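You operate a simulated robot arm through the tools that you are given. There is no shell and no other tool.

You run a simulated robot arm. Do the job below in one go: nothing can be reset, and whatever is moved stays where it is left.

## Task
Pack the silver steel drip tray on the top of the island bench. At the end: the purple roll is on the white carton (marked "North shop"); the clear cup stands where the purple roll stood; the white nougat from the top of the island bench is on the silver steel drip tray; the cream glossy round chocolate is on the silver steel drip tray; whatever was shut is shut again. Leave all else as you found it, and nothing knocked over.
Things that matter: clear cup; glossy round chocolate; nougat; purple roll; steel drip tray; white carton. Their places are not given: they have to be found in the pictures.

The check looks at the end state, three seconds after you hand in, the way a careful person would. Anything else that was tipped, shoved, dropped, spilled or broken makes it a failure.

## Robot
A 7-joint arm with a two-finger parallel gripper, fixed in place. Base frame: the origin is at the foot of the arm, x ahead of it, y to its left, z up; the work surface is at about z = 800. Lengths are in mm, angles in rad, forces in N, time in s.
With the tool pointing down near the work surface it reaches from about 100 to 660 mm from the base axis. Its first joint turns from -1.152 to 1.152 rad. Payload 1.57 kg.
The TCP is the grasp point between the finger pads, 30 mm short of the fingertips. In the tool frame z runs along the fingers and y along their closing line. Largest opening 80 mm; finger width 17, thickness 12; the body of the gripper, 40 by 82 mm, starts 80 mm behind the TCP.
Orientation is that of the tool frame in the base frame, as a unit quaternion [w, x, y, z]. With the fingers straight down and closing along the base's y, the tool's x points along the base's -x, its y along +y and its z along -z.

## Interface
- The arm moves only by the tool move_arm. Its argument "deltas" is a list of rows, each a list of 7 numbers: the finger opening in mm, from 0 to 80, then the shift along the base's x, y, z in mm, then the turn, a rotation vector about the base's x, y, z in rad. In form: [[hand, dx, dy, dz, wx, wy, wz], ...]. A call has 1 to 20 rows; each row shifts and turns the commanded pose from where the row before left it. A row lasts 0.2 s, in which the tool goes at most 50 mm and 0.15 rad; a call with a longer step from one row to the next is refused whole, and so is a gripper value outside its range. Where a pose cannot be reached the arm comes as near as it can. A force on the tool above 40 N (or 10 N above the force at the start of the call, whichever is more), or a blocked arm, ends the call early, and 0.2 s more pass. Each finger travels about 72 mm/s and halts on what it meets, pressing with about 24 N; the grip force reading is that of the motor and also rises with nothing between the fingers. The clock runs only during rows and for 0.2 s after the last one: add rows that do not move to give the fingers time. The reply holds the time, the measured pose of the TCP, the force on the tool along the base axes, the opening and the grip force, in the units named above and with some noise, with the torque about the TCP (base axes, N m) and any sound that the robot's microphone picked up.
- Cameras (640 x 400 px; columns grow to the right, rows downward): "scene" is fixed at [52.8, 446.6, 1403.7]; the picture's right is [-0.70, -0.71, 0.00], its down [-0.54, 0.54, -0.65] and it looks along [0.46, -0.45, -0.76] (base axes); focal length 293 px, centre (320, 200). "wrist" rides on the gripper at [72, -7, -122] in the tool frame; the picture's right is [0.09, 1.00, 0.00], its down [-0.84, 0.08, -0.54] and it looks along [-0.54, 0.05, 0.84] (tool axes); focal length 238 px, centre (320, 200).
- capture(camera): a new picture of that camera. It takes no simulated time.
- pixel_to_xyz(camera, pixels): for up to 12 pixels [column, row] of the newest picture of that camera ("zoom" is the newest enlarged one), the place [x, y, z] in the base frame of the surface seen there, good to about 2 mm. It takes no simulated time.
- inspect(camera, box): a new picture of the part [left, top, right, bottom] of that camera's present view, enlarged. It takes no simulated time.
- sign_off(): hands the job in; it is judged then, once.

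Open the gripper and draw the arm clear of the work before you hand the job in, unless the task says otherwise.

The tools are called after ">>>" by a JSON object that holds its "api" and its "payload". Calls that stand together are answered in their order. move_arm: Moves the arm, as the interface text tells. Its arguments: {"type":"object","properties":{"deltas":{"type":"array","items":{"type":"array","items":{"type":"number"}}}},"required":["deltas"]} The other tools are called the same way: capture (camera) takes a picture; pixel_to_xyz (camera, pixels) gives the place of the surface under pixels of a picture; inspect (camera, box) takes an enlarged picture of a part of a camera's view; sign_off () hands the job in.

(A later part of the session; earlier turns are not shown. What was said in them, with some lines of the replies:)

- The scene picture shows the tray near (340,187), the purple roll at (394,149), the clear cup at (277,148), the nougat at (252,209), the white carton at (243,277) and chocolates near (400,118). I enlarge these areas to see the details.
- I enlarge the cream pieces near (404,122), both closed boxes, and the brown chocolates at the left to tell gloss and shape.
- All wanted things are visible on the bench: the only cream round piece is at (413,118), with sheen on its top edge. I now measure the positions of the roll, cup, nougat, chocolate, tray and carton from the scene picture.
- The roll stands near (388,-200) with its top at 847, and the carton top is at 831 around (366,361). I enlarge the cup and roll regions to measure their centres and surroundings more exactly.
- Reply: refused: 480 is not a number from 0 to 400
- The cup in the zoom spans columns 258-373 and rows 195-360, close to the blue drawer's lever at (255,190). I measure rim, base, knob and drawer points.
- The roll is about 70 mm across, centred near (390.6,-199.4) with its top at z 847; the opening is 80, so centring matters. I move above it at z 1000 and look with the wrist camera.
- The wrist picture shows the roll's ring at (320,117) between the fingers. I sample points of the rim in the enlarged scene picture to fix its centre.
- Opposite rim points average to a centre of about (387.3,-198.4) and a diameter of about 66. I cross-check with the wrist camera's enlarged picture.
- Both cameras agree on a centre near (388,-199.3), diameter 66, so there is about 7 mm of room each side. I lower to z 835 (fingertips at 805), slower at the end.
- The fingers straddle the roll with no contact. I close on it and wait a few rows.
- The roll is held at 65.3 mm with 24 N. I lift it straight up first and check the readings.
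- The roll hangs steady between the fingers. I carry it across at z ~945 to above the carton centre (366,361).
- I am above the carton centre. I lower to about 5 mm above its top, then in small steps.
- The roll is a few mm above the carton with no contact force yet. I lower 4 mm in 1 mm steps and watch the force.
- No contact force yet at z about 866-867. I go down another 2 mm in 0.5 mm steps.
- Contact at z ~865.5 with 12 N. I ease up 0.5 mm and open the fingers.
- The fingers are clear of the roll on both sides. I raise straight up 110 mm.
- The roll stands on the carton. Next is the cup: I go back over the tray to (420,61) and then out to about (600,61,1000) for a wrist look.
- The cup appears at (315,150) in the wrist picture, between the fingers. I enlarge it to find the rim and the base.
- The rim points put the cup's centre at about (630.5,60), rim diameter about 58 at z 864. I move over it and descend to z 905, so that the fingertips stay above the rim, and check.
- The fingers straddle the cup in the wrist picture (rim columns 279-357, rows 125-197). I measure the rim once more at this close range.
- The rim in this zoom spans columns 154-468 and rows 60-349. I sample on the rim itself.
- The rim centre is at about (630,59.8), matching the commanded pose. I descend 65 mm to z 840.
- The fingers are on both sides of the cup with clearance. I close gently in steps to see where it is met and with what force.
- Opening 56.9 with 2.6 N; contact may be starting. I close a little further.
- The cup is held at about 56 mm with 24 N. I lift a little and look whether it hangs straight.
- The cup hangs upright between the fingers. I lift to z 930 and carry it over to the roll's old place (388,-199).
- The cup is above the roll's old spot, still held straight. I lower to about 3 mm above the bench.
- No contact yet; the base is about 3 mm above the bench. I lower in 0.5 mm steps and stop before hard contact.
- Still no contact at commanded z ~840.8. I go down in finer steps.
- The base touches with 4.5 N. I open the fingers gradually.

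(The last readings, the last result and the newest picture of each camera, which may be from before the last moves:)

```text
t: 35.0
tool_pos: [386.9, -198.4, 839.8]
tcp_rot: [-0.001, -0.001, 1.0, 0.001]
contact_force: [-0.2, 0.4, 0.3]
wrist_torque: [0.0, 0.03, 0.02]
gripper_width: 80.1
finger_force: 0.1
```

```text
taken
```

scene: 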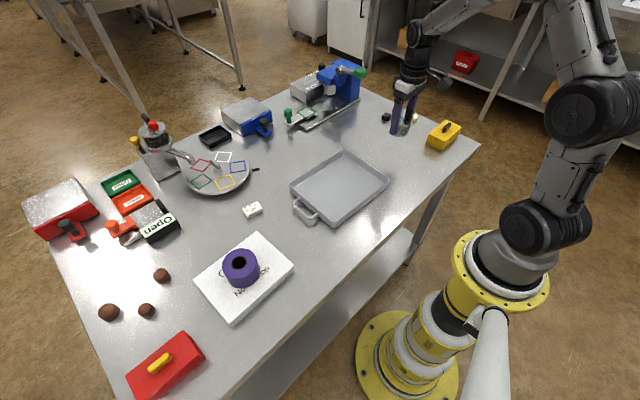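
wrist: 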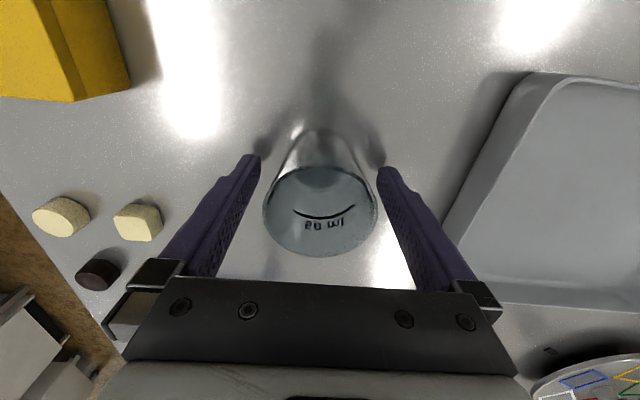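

The cup stands free between the open fingers. I raise straight up and take fresh pictures.

>>> {"api": "move_arm", "payload": {"deltas": [[80, 0, 0, 6, 0, 0, 0], [80, 0, 0, 14, 0, 0, 0], [80, 0, 0, 20, 0, 0, 0], [80, 0, 0, 35, 0, 0, 0], [80, 0, 0, 40, 0, 0, 0], [80, 0, 0, 40, 0, 0, 0], [80, 0, 0, 0, 0, 0, 0]]}}

>>> {"api": "capture", "payload": {"camera": "wrist"}}

>>> {"api": "capture", "payload": {"camera": "scene"}}

>>> {"api": "inspect", "payload": {"camera": "scene", "box": [350, 100, 440, 175]}}

```text
t: 36.6
tool_pos: [387.9, -197.1, 994.2]
tcp_rot: [0.0, 0.0, 1.0, 0.0]
contact_force: [-0.2, -0.6, -0.7]
wrist_torque: [0.01, 0.01, -0.01]
gripper_width: 80.2
finger_force: 0.0
```

```text
taken
```

wrist: 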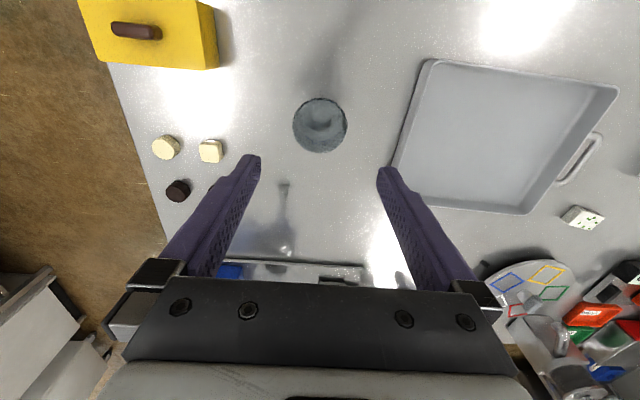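

```text
taken
```

scene: 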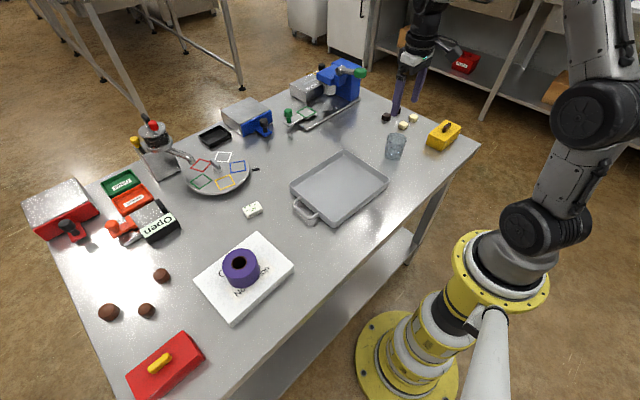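

```text
5.33 times, centred on (395, 138) of scene
```

zoom: 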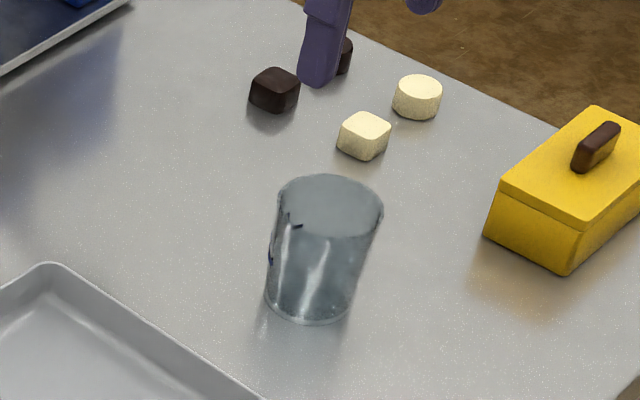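

The cup stands upright where the roll was. Next the cream round chocolate: I enlarge it to measure it and its neighbours.

>>> {"api": "inspect", "payload": {"camera": "scene", "box": [380, 100, 428, 130]}}

>>> {"api": "pixel_to_xyz", "payload": {"camera": "zoom", "pixels": [[402, 212], [500, 215], [450, 188], [445, 242], [385, 265], [440, 296], [495, 270], [255, 312], [375, 315], [310, 280], [310, 345], [450, 215]]}}

```text
13.33 times, centred on (404, 115) of scene
```

zoom: 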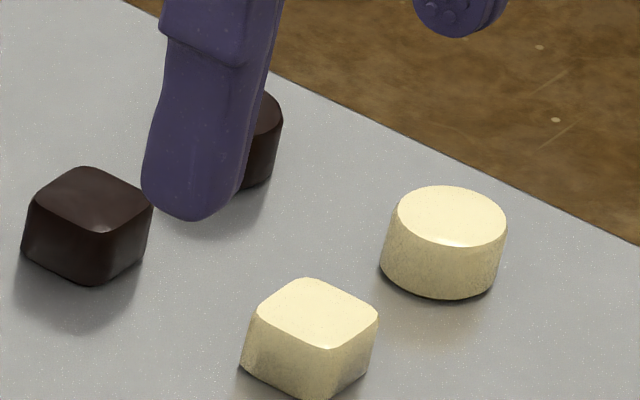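

```text
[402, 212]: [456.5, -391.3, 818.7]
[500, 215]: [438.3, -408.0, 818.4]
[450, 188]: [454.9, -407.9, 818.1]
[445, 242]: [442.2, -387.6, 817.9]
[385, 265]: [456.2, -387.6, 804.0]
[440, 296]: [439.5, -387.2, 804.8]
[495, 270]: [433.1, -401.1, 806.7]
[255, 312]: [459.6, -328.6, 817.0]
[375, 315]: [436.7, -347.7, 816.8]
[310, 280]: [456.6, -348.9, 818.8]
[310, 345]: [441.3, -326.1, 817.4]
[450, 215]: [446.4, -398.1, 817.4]
```

The round piece's top centre is at about (448,-398.5,818), diameter about 28; the cream square one is 60 mm away in +y, leaving room for a finger at 46 mm opening. I move above it and look.

>>> {"api": "move_arm", "payload": {"deltas": [[80, 6, -20, 0, 0, 0, 0], [70, 11, -36, 0, 0, 0, 0], [60, 11, -36, 0, 0, 0, 0], [50, 11, -36, 0, 0, 0, 0], [46, 11, -36, 0, 0, 0, 0], [46, 10, -35.5, 0, 0, 0, 0], [46, 0, 0, -20, 0, 0, 0], [46, 0, 0, -35, 0, 0, 0], [46, 0, 0, -30, 0, 0, 0], [46, 0, 0, 0, 0, 0, 0], [46, 0, 0, 0, 0, 0, 0]]}}

>>> {"api": "capture", "payload": {"camera": "wrist"}}

>>> {"api": "inspect", "payload": {"camera": "scene", "box": [370, 80, 450, 140]}}

```text
t: 39.0
tool_pos: [447.0, -397.6, 910.8]
tcp_rot: [0.0, 0.0, 1.0, 0.0]
contact_force: [0.3, 0.8, 0.0]
wrist_torque: [-0.01, 0.01, 0.01]
gripper_width: 46.1
finger_force: 0.1
```

```text
taken
```

wrist: 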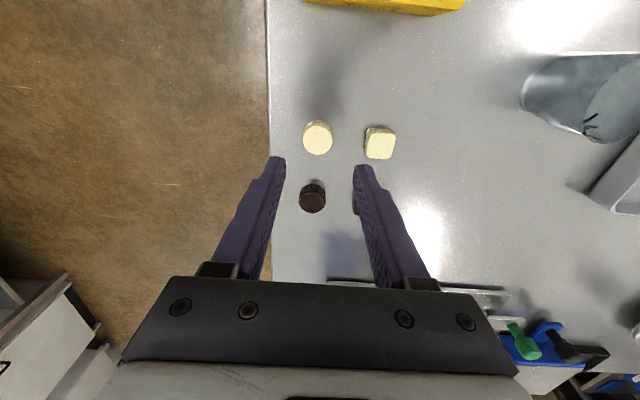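

```text
6.67 times, centred on (410, 110) of scene
```

zoom: 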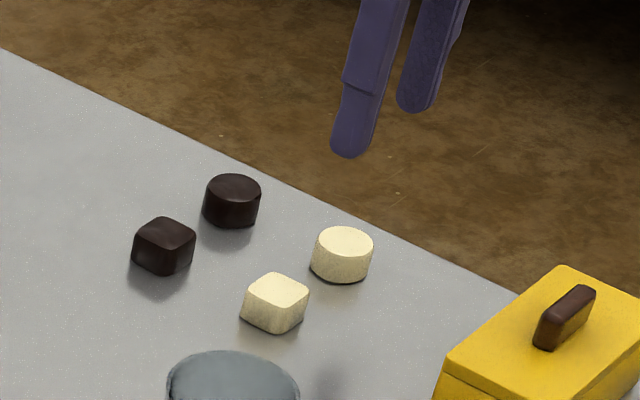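

The round piece shows at (317,137) in the wrist view, between the finger lines. I enlarge to verify the centre.

>>> {"api": "inspect", "payload": {"camera": "wrist", "box": [280, 100, 408, 180]}}

>>> {"api": "pixel_to_xyz", "payload": {"camera": "zoom", "pixels": [[120, 195], [252, 195], [185, 135], [185, 262], [185, 195], [415, 160], [565, 230], [430, 290], [570, 160], [495, 200]]}}

```text
5.00 times, centred on (344, 140) of wrist
```

zoom: 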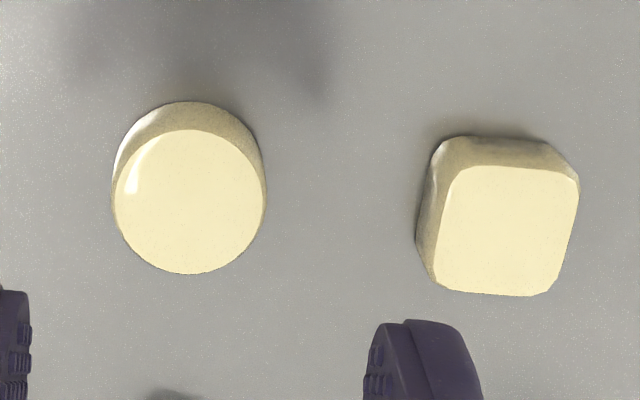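

```text
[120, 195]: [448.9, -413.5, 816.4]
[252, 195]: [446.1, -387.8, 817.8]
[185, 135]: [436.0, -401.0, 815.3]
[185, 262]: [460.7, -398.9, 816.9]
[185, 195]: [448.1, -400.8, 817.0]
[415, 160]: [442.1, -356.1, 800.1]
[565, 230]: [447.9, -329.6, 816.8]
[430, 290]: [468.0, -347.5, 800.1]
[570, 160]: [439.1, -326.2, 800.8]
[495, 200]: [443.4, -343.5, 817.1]
```

The wrist view gives a centre of about (448.6,-399.4), diameter 29. I correct slightly, narrow to 44 mm and descend to z 833.5 (fingertips at 803.5).

>>> {"api": "move_arm", "payload": {"deltas": [[44, 0.4, -0.7, -20, 0, 0, 0], [44, 0, 0, -20, 0, 0, 0], [44, 0, 0, -16, 0, 0, 0], [44, 0, 0, -12, 0, 0, 0], [44, 0, 0, -6, 0, 0, 0], [44, 0, 0, -2.5, 0, 0, 0], [44, 0, 0, 0, 0, 0, 0], [44, 0, 0, 0, 0, 0, 0]]}}

>>> {"api": "capture", "payload": {"camera": "wrist"}}

>>> {"api": "inspect", "payload": {"camera": "scene", "box": [370, 80, 450, 140]}}

```text
t: 40.8
tool_pos: [447.1, -399.2, 833.8]
tcp_rot: [-0.001, 0.0, 1.0, 0.0]
contact_force: [0.0, 0.0, 0.5]
wrist_torque: [0.02, -0.03, 0.01]
gripper_width: 44.2
finger_force: 0.0
```

```text
taken
```

wrist: 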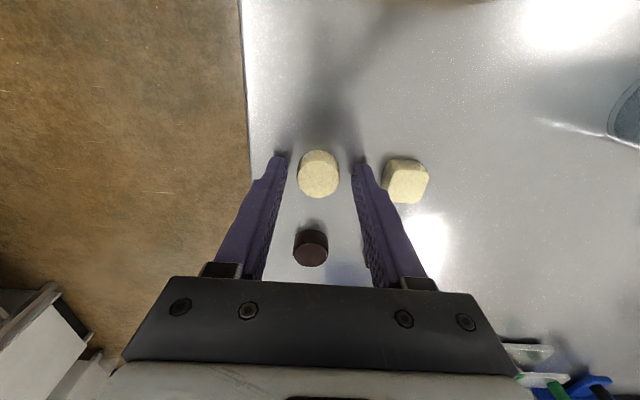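

```text
6.67 times, centred on (410, 110) of scene
```

zoom: 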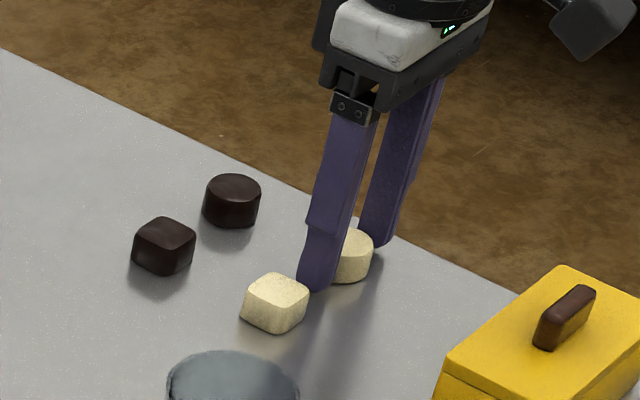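

The fingers straddle only the round piece. I close in steps, aiming for a moderate grip on it.

>>> {"api": "move_arm", "payload": {"deltas": [[36, 0, 0, 0, 0, 0, 0], [32, 0, 0, 0, 0, 0, 0], [30, 0, 0, 0, 0, 0, 0], [29, 0, 0, 0, 0, 0, 0], [28, 0, 0, 0, 0, 0, 0], [28, 0, 0, 0, 0, 0, 0]]}}

```text
t: 42.2
tool_pos: [448.8, -399.3, 834.2]
tcp_rot: [0.0, 0.0, 1.0, 0.0]
contact_force: [0.1, 0.8, -0.4]
wrist_torque: [0.0, 0.02, 0.02]
gripper_width: 28.7
finger_force: 1.0
```

Opening 28.7 with 1 N: contact is near. I close 1-2 mm more.

>>> {"api": "move_arm", "payload": {"deltas": [[27, 0, 0, 0, 0, 0, 0], [26.5, 0, 0, 0, 0, 0, 0], [26.5, 0, 0, 0, 0, 0, 0]]}}

```text
t: 43.0
tool_pos: [448.1, -399.6, 835.0]
tcp_rot: [0.0, 0.0, 1.0, 0.001]
contact_force: [0.1, 0.2, -0.7]
wrist_torque: [0.0, -0.01, 0.0]
gripper_width: 27.9
finger_force: 1.4
```

It halts at about 28 mm but the force reading is still small. I close a bit further.

>>> {"api": "move_arm", "payload": {"deltas": [[25, 0, 0, 0, 0, 0, 0], [24, 0, 0, 0, 0, 0, 0], [24, 0, 0, 0, 0, 0, 0]]}}

```text
t: 43.8
tool_pos: [447.6, -400.7, 833.3]
tcp_rot: [0.0, 0.0, 1.0, 0.001]
contact_force: [0.2, 0.1, 1.6]
wrist_torque: [0.03, 0.01, -0.02]
gripper_width: 26.8
finger_force: 24.0
```

Held at ~27 mm with 24 N. I lift slowly and check.

>>> {"api": "move_arm", "payload": {"deltas": [[24, 0, 0, 3, 0, 0, 0], [24, 0, 0, 8, 0, 0, 0], [24, 0, 0, 15, 0, 0, 0], [24, 0, 0, 25, 0, 0, 0], [24, 0, 0, 25, 0, 0, 0], [24, 0, 0, 0, 0, 0, 0]]}}

>>> {"api": "capture", "payload": {"camera": "wrist"}}

>>> {"api": "inspect", "payload": {"camera": "scene", "box": [370, 80, 450, 140]}}

```text
t: 45.2
tool_pos: [448.5, -397.1, 910.5]
tcp_rot: [0.0, 0.0, 1.0, 0.001]
contact_force: [0.5, 0.0, -0.4]
wrist_torque: [0.0, 0.0, -0.01]
gripper_width: 26.3
finger_force: 24.1
```

```text
taken
```

wrist: 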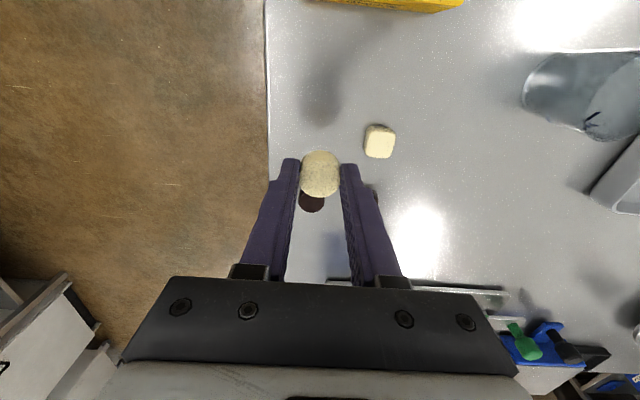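

```text
6.67 times, centred on (410, 110) of scene
```

zoom: 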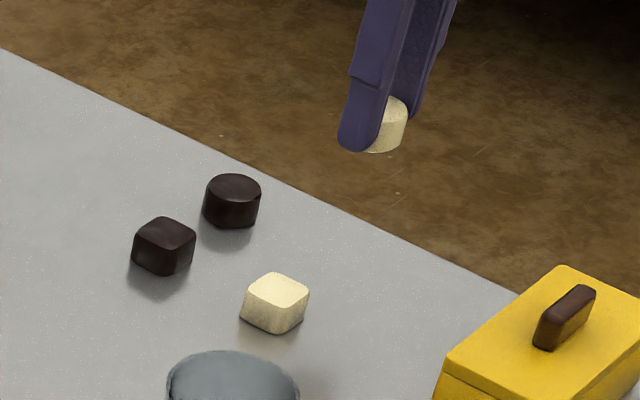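

The chocolate is held. I lift to z 960 and carry it over the cup (top at 865) to the tray spot (405,-10).

>>> {"api": "move_arm", "payload": {"deltas": [[24, 0, 0, 25, 0, 0, 0], [24, 0, 5, 25, 0, 0, 0], [24, -3, 25, 0, 0, 0, 0], [24, -4, 38, 0, 0, 0, 0], [24, -4, 38, 0, 0, 0, 0], [24, -4, 38, 0, 0, 0, 0], [24, -4, 38, 0, 0, 0, 0], [24, -4, 38, 0, 0, 0, 0], [24, -4, 38, 0, 0, 0, 0], [24, -4, 38, 0, 0, 0, 0], [24, -4, 38, 0, 0, 0, 0], [24, -4, 38, 0, 0, 0, 0], [24, -4.4, 17.2, 0, 0, 0, 0], [24, 0, 0, 0, 0, 0, 0], [24, 0, 0, 0, 0, 0, 0]]}}

>>> {"api": "capture", "payload": {"camera": "wrist"}}

>>> {"api": "capture", "payload": {"camera": "scene"}}

```text
t: 48.4
tool_pos: [404.8, -7.8, 959.8]
tcp_rot: [-0.001, -0.001, 1.0, 0.0]
contact_force: [1.1, -0.5, 0.3]
wrist_torque: [-0.01, -0.01, 0.02]
gripper_width: 26.8
finger_force: 24.4
```

```text
taken
```

wrist: 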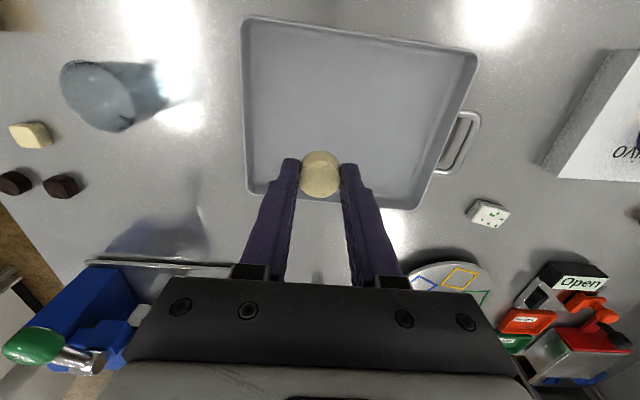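

```text
taken
```

scene: 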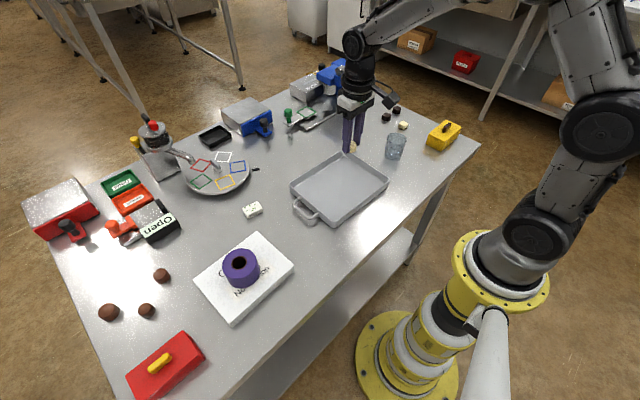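

The piece is above the tray interior at (405,-10). I lower to about 3 mm above the tray floor.

>>> {"api": "move_arm", "payload": {"deltas": [[24, 0, 0, -20, 0, 0, 0], [24, 0, 0, -30, 0, 0, 0], [24, 0, 0, -30, 0, 0, 0], [24, 0, 0, -20, 0, 0, 0], [24, 0, 0, -11, 0, 0, 0], [24, 0, 0, -5, 0, 0, 0], [24, 0, 0, 0, 0, 0, 0], [24, 0, 0, 0, 0, 0, 0]]}}

>>> {"api": "inspect", "payload": {"camera": "scene", "box": [280, 130, 400, 230]}}

```text
t: 50.2
tool_pos: [403.7, -8.8, 843.4]
tcp_rot: [0.001, 0.0, 1.0, 0.0]
contact_force: [-0.1, 0.2, -0.3]
wrist_torque: [-0.04, 0.01, 0.02]
gripper_width: 26.6
finger_force: 23.8
```

```text
4.00 times, centred on (340, 180) of scene
```

zoom: 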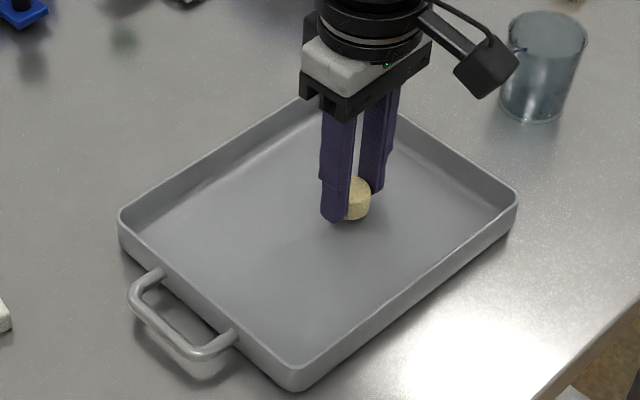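

The piece hovers just above the tray floor. I lower in small steps until a light touch.

>>> {"api": "move_arm", "payload": {"deltas": [[24, 0, 0, -1, 0, 0, 0], [24, 0, 0, -1, 0, 0, 0], [24, 0, 0, -0.7, 0, 0, 0], [24, 0, 0, -0.7, 0, 0, 0], [24, 0, 0, 0, 0, 0, 0]]}}

```text
t: 51.4
tool_pos: [404.8, -9.2, 839.8]
tcp_rot: [0.0, 0.0, 1.0, 0.0]
contact_force: [-0.8, 0.2, -0.5]
wrist_torque: [-0.01, 0.04, 0.01]
gripper_width: 26.7
finger_force: 24.2
```

Commanded z is now ~840.1 and there is no contact. I go down a little more.

>>> {"api": "move_arm", "payload": {"deltas": [[24, 0, 0, -0.5, 0, 0, 0], [24, 0, 0, -0.5, 0, 0, 0], [24, 0, 0, 0, 0, 0, 0]]}}

```text
t: 52.2
tool_pos: [404.1, -8.9, 839.1]
tcp_rot: [0.001, 0.0, 1.0, 0.0]
contact_force: [0.8, -0.8, -0.1]
wrist_torque: [0.01, -0.01, -0.01]
gripper_width: 26.6
finger_force: 24.1
```

No contact at ~839.1. I continue in 0.5 mm steps.

>>> {"api": "move_arm", "payload": {"deltas": [[24, 0, 0, -0.5, 0, 0, 0], [24, 0, 0, -0.5, 0, 0, 0], [24, 0, 0, 0, 0, 0, 0]]}}

```text
t: 53.0
tool_pos: [404.1, -10.1, 839.1]
tcp_rot: [0.001, 0.0, 1.0, 0.0]
contact_force: [-1.0, -1.6, 5.5]
wrist_torque: [-0.14, 0.01, -0.03]
gripper_width: 26.6
finger_force: 23.9
```

Light contact of 5.5 N. I open the fingers gradually to 46 mm.

>>> {"api": "move_arm", "payload": {"deltas": [[28, 0, 0, 0, 0, 0, 0], [31, 0, 0, 0, 0, 0, 0], [38, 0, 0, 0, 0, 0, 0], [46, 0, 0, 0, 0, 0, 0], [46, 0, 0, 0, 0, 0, 0]]}}

>>> {"api": "capture", "payload": {"camera": "wrist"}}

```text
t: 54.2
tool_pos: [404.4, -9.1, 838.8]
tcp_rot: [0.0, 0.0, 1.0, 0.001]
contact_force: [-0.1, -0.3, 0.5]
wrist_torque: [-0.02, -0.01, 0.02]
gripper_width: 45.7
finger_force: 0.1
```

```text
taken
```

wrist: 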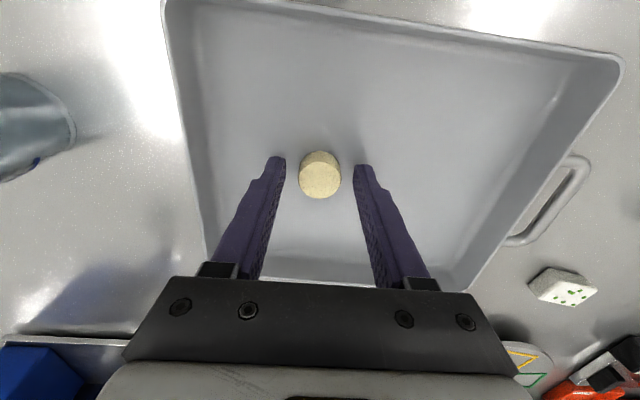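

The chocolate rests on the tray, clear of the fingers. I raise and measure the nougat in an enlarged scene picture.

>>> {"api": "move_arm", "payload": {"deltas": [[46, 0, 0, 6, 0, 0, 0], [46, 0, 0, 16, 0, 0, 0], [46, 0, 0, 30, 0, 0, 0], [46, 0, 0, 35, 0, 0, 0], [46, 0, 0, 35, 0, 0, 0], [46, 0, 0, 0, 0, 0, 0]]}}

>>> {"api": "inspect", "payload": {"camera": "scene", "box": [228, 192, 276, 222]}}

>>> {"api": "pixel_to_xyz", "payload": {"camera": "zoom", "pixels": [[200, 190], [250, 250], [400, 120], [450, 175], [320, 190], [260, 290], [440, 230], [200, 240]]}}

```text
t: 55.6
tool_pos: [402.9, -7.1, 961.0]
tcp_rot: [0.0, 0.0, 1.0, 0.0]
contact_force: [-0.9, 0.1, -0.5]
wrist_torque: [0.0, 0.01, 0.01]
gripper_width: 46.0
finger_force: 0.1
```

```text
13.33 times, centred on (252, 207) of scene
```

zoom: 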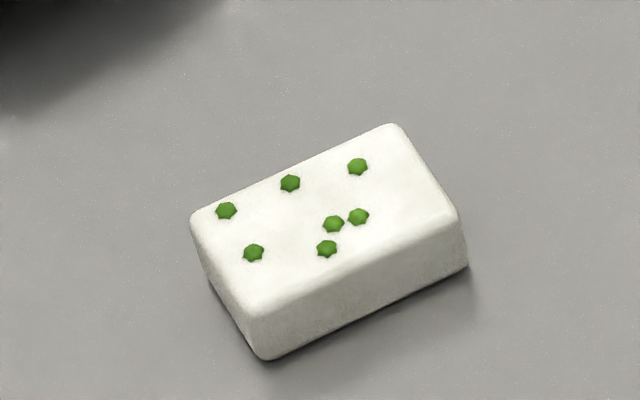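

```text
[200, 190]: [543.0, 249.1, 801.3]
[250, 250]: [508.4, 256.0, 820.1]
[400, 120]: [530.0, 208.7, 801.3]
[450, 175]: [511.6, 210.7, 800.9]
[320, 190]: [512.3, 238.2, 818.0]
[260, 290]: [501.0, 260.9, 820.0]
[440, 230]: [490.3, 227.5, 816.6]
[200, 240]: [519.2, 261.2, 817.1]
```

I sample just inside the nougat's four top corners: near (200,218), (258,305), (452,212) and (393,132) of the zoom.

>>> {"api": "pixel_to_xyz", "payload": {"camera": "zoom", "pixels": [[200, 218], [258, 303], [450, 212], [392, 132], [225, 265], [425, 170], [300, 172], [350, 262], [325, 215]]}}

```text
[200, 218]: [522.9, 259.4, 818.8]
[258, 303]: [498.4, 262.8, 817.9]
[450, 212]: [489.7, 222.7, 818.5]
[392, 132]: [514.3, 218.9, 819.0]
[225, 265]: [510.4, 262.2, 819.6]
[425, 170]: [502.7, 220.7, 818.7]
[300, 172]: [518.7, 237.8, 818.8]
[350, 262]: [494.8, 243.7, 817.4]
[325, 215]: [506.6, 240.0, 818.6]
```

The nougat's centre is about (506.3,241), 43 x 26 mm, long side turned about 0.2 rad from y toward +x. I check the turntable edge, its spout and tray rim before going there.

>>> {"api": "capture", "payload": {"camera": "scene"}}

>>> {"api": "pixel_to_xyz", "payload": {"camera": "scene", "pixels": [[216, 192], [240, 187], [192, 190], [250, 172], [192, 160], [180, 152], [154, 124], [212, 178], [300, 203], [318, 225], [352, 160], [300, 212]]}}

```text
taken
```

scene: 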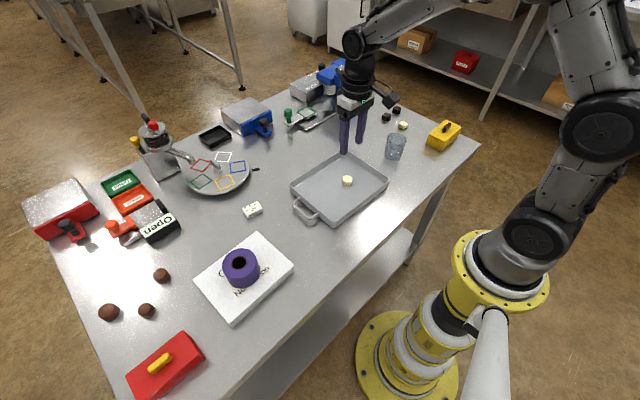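

```text
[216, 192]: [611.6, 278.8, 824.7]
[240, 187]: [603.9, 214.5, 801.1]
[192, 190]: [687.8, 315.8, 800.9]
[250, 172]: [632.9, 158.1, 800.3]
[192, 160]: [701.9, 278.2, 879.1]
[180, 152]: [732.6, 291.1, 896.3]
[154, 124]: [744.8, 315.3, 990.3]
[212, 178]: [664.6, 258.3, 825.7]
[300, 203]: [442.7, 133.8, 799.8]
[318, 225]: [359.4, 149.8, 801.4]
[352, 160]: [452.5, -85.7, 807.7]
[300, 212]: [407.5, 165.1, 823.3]
```

The turntable edge is at x ≥ 600 and the spout near (702,278,879), well clear. I move above the nougat, turning -0.2 rad about z, opening 62, and go down to z 910.

>>> {"api": "move_arm", "payload": {"deltas": [[46, 8, 20, 0, 0, 0, 0], [50, 14, 35, 0, 0, 0, -0.03], [55, 14, 35, 0, 0, 0, -0.03], [60, 14, 35, 0, 0, 0, -0.03], [62, 14, 35, 0, 0, 0, -0.03], [62, 14, 35, 0, 0, 0, -0.03], [62, 14, 35, 0, 0, 0, -0.03], [62, 9.3, 21, 0, 0, 0, -0.02], [62, 0, 0, -20, 0, 0, 0], [62, 0, 0, -30, 0, 0, 0], [62, 0, 0, 0, 0, 0, 0], [62, 0, 0, 0, 0, 0, 0]]}}

>>> {"api": "capture", "payload": {"camera": "wrist"}}

>>> {"api": "inspect", "payload": {"camera": "wrist", "box": [256, 100, 384, 180]}}

>>> {"api": "pixel_to_xyz", "payload": {"camera": "zoom", "pixels": [[200, 150], [440, 150], [200, 250], [440, 250], [320, 200]]}}

```text
t: 58.2
tool_pos: [509.4, 241.2, 911.5]
tcp_rot: [0.0, 0.1, 0.995, -0.001]
contact_force: [-0.4, -0.4, -0.2]
wrist_torque: [0.01, 0.0, 0.0]
gripper_width: 61.9
finger_force: 0.1
```

```text
taken
```

wrist: 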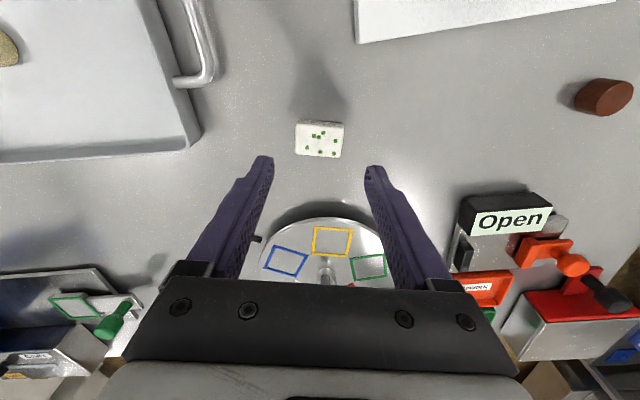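

```text
5.00 times, centred on (320, 140) of wrist
```

zoom: 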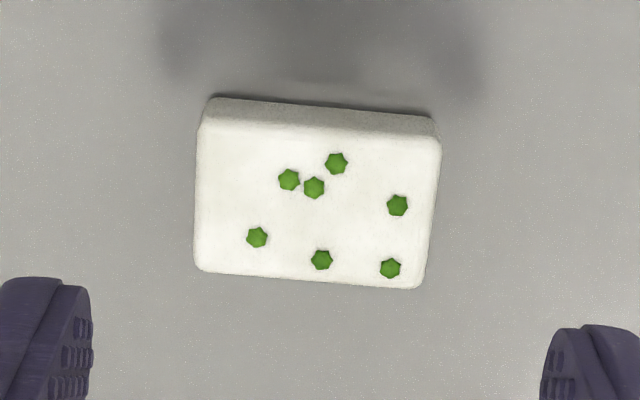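

```text
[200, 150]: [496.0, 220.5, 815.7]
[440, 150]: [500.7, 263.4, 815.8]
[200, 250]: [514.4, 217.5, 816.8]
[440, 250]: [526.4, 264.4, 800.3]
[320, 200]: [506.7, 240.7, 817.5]
```

The nougat is aligned with the fingers' closing line, centred at about (507,240.5). I correct by under 1 mm and descend to z 833.5.

>>> {"api": "move_arm", "payload": {"deltas": [[62, 0.7, -0.5, -20, 0, 0, 0], [62, 0, 0, -20, 0, 0, 0], [62, 0, 0, -16, 0, 0, 0], [62, 0, 0, -12, 0, 0, 0], [62, 0, 0, -6, 0, 0, 0], [62, 0, 0, -2.6, 0, 0, 0], [62, 0, 0, 0, 0, 0, 0], [62, 0, 0, 0, 0, 0, 0]]}}

>>> {"api": "capture", "payload": {"camera": "wrist"}}

>>> {"api": "inspect", "payload": {"camera": "scene", "box": [212, 160, 292, 230]}}

```text
t: 60.0
tool_pos: [508.3, 242.1, 835.3]
tcp_rot: [-0.001, 0.1, 0.995, 0.0]
contact_force: [0.5, 0.7, 0.0]
wrist_torque: [0.02, 0.0, 0.02]
gripper_width: 62.0
finger_force: 0.1
```

```text
taken
```

wrist: 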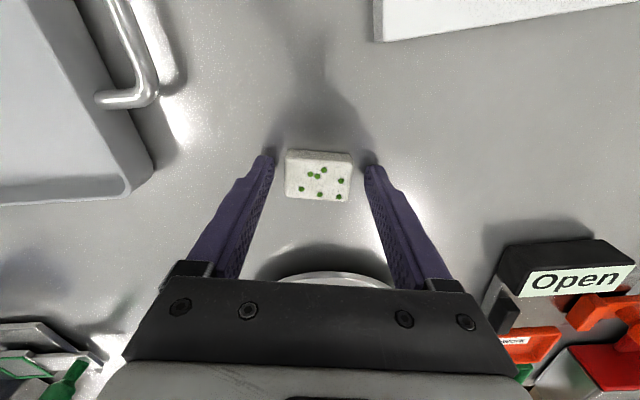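

```text
5.71 times, centred on (252, 195) of scene
```

zoom: 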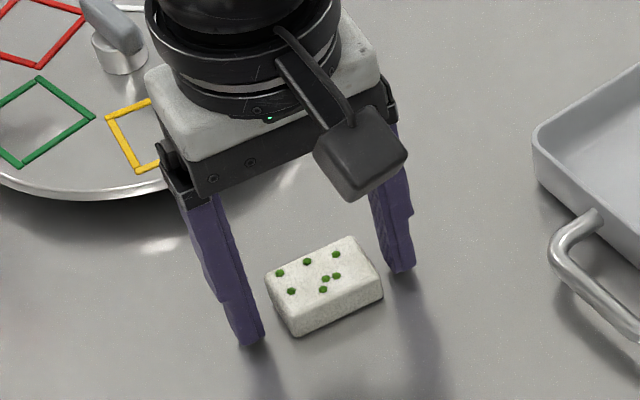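

The nougat sits between the fingers. I close on its ends in steps.

>>> {"api": "move_arm", "payload": {"deltas": [[54, 0, 0, 0, 0, 0, 0], [48, 0, 0, 0, 0, 0, 0], [45, 0, 0, 0, 0, 0, 0], [43, 0, 0, 0, 0, 0, 0], [41.5, 0, 0, 0, 0, 0, 0], [41.5, 0, 0, 0, 0, 0, 0]]}}

```text
t: 61.4
tool_pos: [508.0, 241.2, 833.5]
tcp_rot: [0.0, 0.1, 0.995, 0.0]
contact_force: [-0.3, 0.1, 1.1]
wrist_torque: [-0.02, 0.0, -0.02]
gripper_width: 43.8
finger_force: 24.3
```

The nougat is held at 43.8 mm with 24 N. I lift slowly and check it.

>>> {"api": "move_arm", "payload": {"deltas": [[41.5, 0, 0, 3, 0, 0, 0], [41.5, 0, 0, 8, 0, 0, 0], [41.5, 0, 0, 20, 0, 0, 0], [41.5, 0, 0, 35, 0, 0, 0], [41.5, 0, 0, 34, 0, 0, 0], [41.5, 0, 0, 0, 0, 0, 0]]}}

>>> {"api": "capture", "payload": {"camera": "wrist"}}

```text
t: 62.8
tool_pos: [507.6, 240.5, 934.0]
tcp_rot: [0.0, 0.1, 0.995, 0.0]
contact_force: [0.1, 0.1, -0.4]
wrist_torque: [0.0, 0.0, 0.0]
gripper_width: 43.9
finger_force: 24.2
```

```text
taken
```

wrist: 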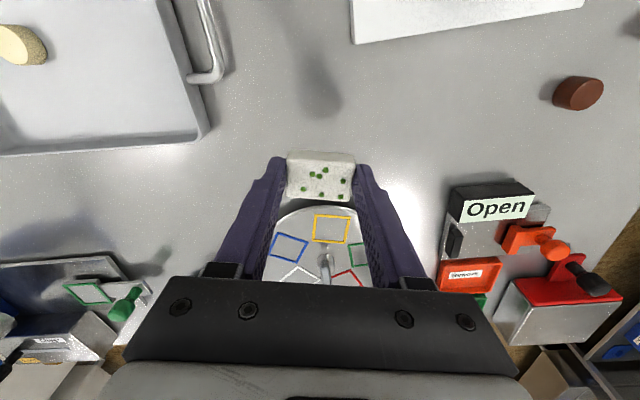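

The nougat is held firmly. I carry it to (400,58) above the tray, turning back +0.2 rad on the way.

>>> {"api": "move_arm", "payload": {"deltas": [[41.5, -8, -14, 5, 0, 0, 0], [41.5, -17, -29, 0, 0, 0, 0.04], [41.5, -17, -29, 0, 0, 0, 0.04], [41.5, -17, -29, 0, 0, 0, 0.04], [41.5, -17, -29, 0, 0, 0, 0.04], [41.5, -17, -29, 0, 0, 0, 0.04], [41.5, -14, -23.5, 0, 0, 0, 0], [41.5, 0, 0, 0, 0, 0, 0], [41.5, 0, 0, 0, 0, 0, 0]]}}

>>> {"api": "capture", "payload": {"camera": "wrist"}}

>>> {"api": "inspect", "payload": {"camera": "scene", "box": [280, 120, 400, 230]}}

```text
t: 64.8
tool_pos: [399.9, 57.7, 938.1]
tcp_rot: [0.0, 0.0, 1.0, 0.0]
contact_force: [0.9, -0.4, -0.5]
wrist_torque: [-0.02, -0.02, 0.0]
gripper_width: 43.7
finger_force: 24.0
```

```text
taken
```

wrist: 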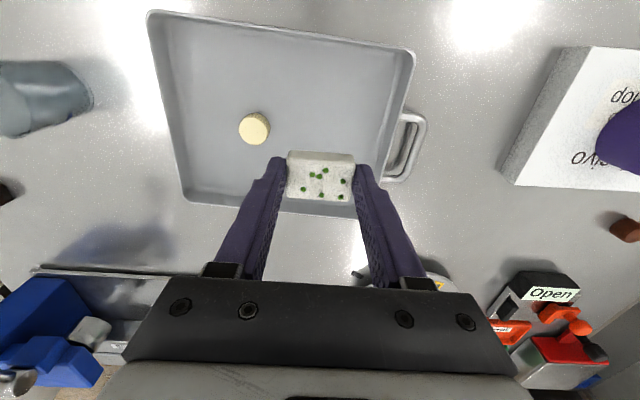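

```text
3.64 times, centred on (340, 175) of scene
```

zoom: 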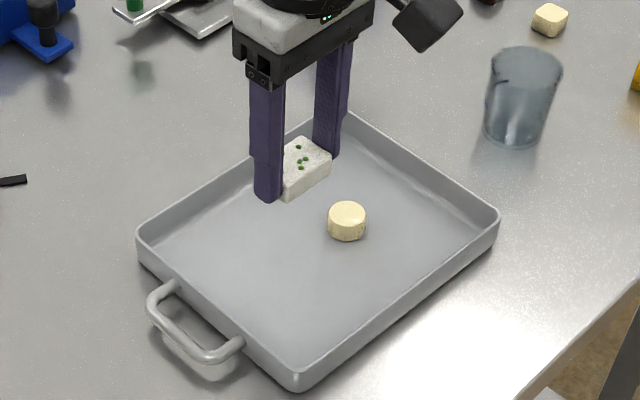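

Before lowering, I check the tray's inner wall on the handle side and the chocolate's place in the wrist picture.

>>> {"api": "pixel_to_xyz", "payload": {"camera": "wrist", "pixels": [[380, 150], [384, 120], [388, 140], [392, 130], [375, 175], [254, 128], [268, 128], [240, 128], [370, 120], [400, 90]]}}

```text
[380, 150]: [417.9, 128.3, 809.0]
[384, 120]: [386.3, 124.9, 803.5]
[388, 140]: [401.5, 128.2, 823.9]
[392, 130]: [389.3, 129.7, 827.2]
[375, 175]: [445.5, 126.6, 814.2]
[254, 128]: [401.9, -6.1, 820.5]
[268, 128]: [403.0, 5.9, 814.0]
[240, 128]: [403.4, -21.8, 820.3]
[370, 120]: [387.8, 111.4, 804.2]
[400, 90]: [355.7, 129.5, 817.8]
```

The inner wall is at y ~125 and the chocolate's edge at y ~6, so the fingers (y 22-94) fit. I lower to z ~842.

>>> {"api": "move_arm", "payload": {"deltas": [[41.5, 0, 0, -20, 0, 0, 0], [41.5, 0, 0, -28, 0, 0, 0], [41.5, 0, 0, -24, 0, 0, 0], [41.5, 0, 0, -14, 0, 0, 0], [41.5, 0, 0, -7, 0, 0, 0], [41.5, 0, 0, -3.5, 0, 0, 0], [41.5, 0, 0, 0, 0, 0, 0], [41.5, 0, 0, 0, 0, 0, 0]]}}

```text
t: 66.6
tool_pos: [400.9, 59.3, 840.9]
tcp_rot: [0.0, 0.0, 1.0, 0.0]
contact_force: [0.6, 0.5, 0.1]
wrist_torque: [-0.01, 0.02, -0.01]
gripper_width: 43.8
finger_force: 23.8
```

No contact yet. I lower in 0.5 mm steps.

>>> {"api": "move_arm", "payload": {"deltas": [[41.5, 0, 0, -0.6, 0, 0, 0], [41.5, 0, 0, -0.6, 0, 0, 0], [41.5, 0, 0, -0.6, 0, 0, 0], [41.5, 0, 0, -0.6, 0, 0, 0], [41.5, 0, 0, 0, 0, 0, 0]]}}

```text
t: 67.8
tool_pos: [399.4, 58.9, 838.4]
tcp_rot: [0.0, 0.001, 1.0, 0.0]
contact_force: [0.0, 0.0, -0.2]
wrist_torque: [0.01, 0.02, 0.0]
gripper_width: 43.9
finger_force: 24.0
```

Commanded z is ~839.6, still free. I lower a little further.

>>> {"api": "move_arm", "payload": {"deltas": [[41.5, 0, 0, -0.5, 0, 0, 0], [41.5, 0, 0, -0.5, 0, 0, 0], [41.5, 0, 0, 0, 0, 0, 0]]}}

```text
t: 68.6
tool_pos: [400.4, 59.1, 838.6]
tcp_rot: [0.001, 0.0, 1.0, 0.001]
contact_force: [-0.5, 0.1, -0.1]
wrist_torque: [-0.03, -0.01, 0.0]
gripper_width: 43.9
finger_force: 24.4
```

Still free at ~838.6. Another 1 mm in 0.4-0.5 mm steps.

>>> {"api": "move_arm", "payload": {"deltas": [[41.5, 0, 0, -0.4, 0, 0, 0], [41.5, 0, 0, -0.4, 0, 0, 0], [41.5, 0, 0, 0, 0, 0, 0]]}}

```text
t: 69.4
tool_pos: [402.1, 58.3, 837.5]
tcp_rot: [0.0, 0.0, 1.0, 0.0]
contact_force: [-0.3, 0.0, 0.9]
wrist_torque: [0.0, -0.01, 0.04]
gripper_width: 43.8
finger_force: 24.3
```

Contact is just starting (0.9 N). One more 0.3 mm step, then I open gradually to 54.

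>>> {"api": "move_arm", "payload": {"deltas": [[41.5, 0, 0, -0.3, 0, 0, 0], [41.5, 0, 0, 0, 0, 0, 0], [44, 0, 0, 0, 0, 0, 0], [46, 0, 0, 0, 0, 0, 0], [50, 0, 0, 0, 0, 0, 0], [54, 0, 0, 0, 0, 0, 0], [54, 0, 0, 0, 0, 0, 0]]}}

>>> {"api": "capture", "payload": {"camera": "wrist"}}

```text
t: 71.0
tool_pos: [400.2, 59.2, 837.8]
tcp_rot: [0.001, 0.0, 1.0, 0.0]
contact_force: [-0.5, -0.3, -0.3]
wrist_torque: [0.03, 0.01, 0.03]
gripper_width: 54.0
finger_force: 0.1
```

```text
taken
```

wrist: 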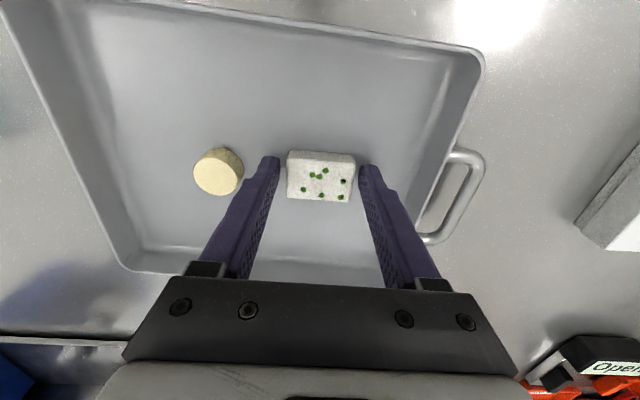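

The nougat rests on the tray, free of the fingers. I raise straight up to the starting height.

>>> {"api": "move_arm", "payload": {"deltas": [[54, 0, 0, 6, 0, 0, 0], [54, 0, 0, 16, 0, 0, 0], [54, 0, 0, 35, 0, 0, 0], [54, 0, 0, 40, 0, 0, 0], [60, 0, 0, 40, 0, 0, 0], [70, 0, 0, 40, 0, 0, 0], [80, -5, -10, 40, 0, 0, 0], [80, -10, -20, 38, 0, 0, 0], [80, -10, -25, 0, 0, 0, 0], [80, 0, 0, 0, 0, 0, 0]]}}

>>> {"api": "capture", "payload": {"camera": "wrist"}}

>>> {"api": "capture", "payload": {"camera": "scene"}}

>>> {"api": "inspect", "payload": {"camera": "scene", "box": [280, 120, 440, 230]}}

>>> {"api": "inspect", "payload": {"camera": "scene", "box": [180, 210, 310, 330]}}

```text
t: 73.2
tool_pos: [375.2, 2.7, 1092.9]
tcp_rot: [0.0, -0.001, 1.0, 0.0]
contact_force: [0.3, -0.5, 0.4]
wrist_torque: [0.0, -0.02, 0.0]
gripper_width: 80.2
finger_force: 0.0
```

```text
taken
```

wrist: 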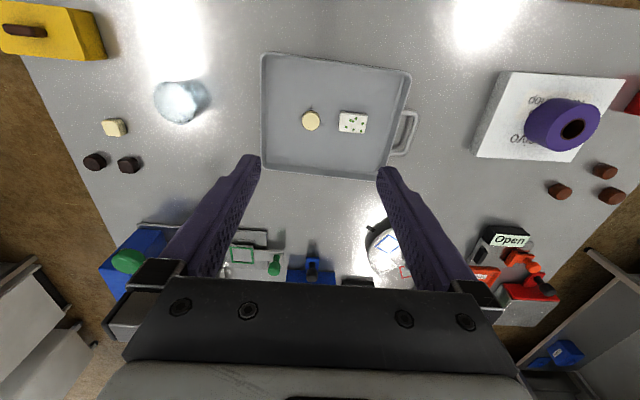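

```text
taken
```

scene: 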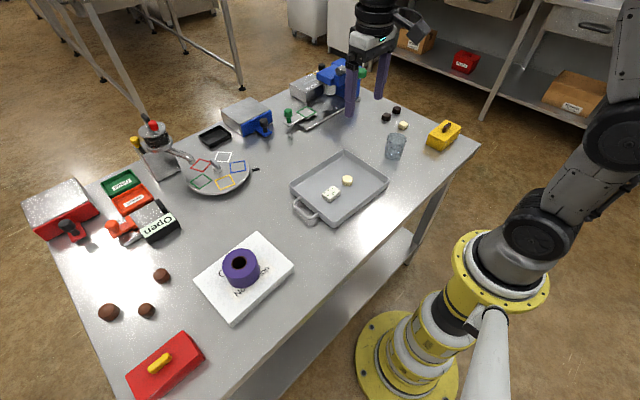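

```text
3.64 times, centred on (360, 175) of scene
```

zoom: 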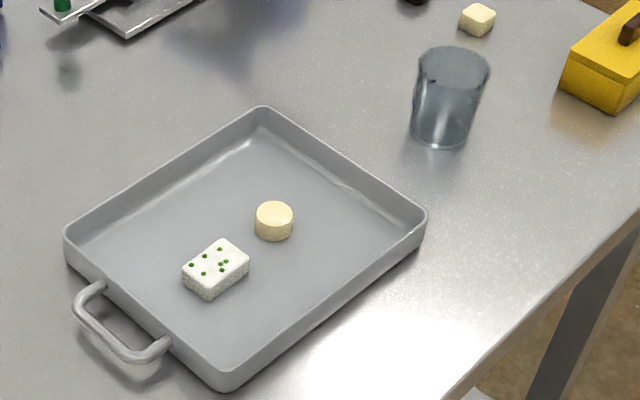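

```text
3.33 times, centred on (245, 270) of scene
```

zoom: 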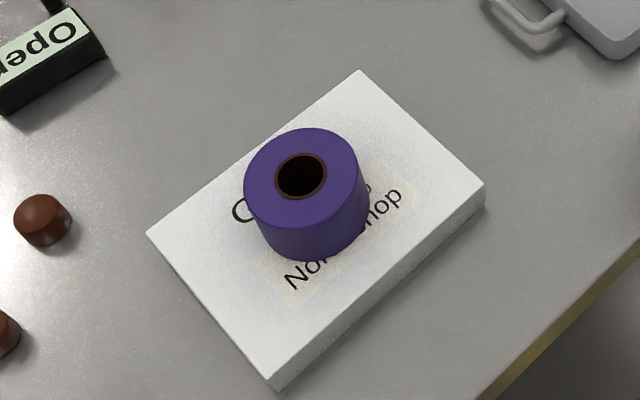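

All four goals show in the pictures: the roll is on the carton, the cup stands upright where the roll was, and the nougat and the cream round chocolate are on the tray. I opened nothing, the other items are where they were, and the open gripper is back at its starting height, so I hand in.

>>> {"api": "sign_off", "payload": {}}

```text
The job is handed in.
```

I packed the drip tray and handed the job in. I haven't seen the check's result. The last pictures before hand-in showed:

- **Purple roll:** it is on the white carton marked "North shop", near the middle.
- **Clear cup:** it stands upright where the roll stood. I set it down at about (388, -199), the roll's measured centre.
- **Nougat and chocolate:** the white nougat and the cream round chocolate both rest on the steel drip tray, well apart.
- **Everything else:** I opened no boxes or drawers, so nothing needed shutting again. Nothing else looked moved or tipped, and the arm is back near its starting pose with the gripper open.

I chose the chocolate because it was the only cream round one in view. I did not look inside the closed boxes for another.
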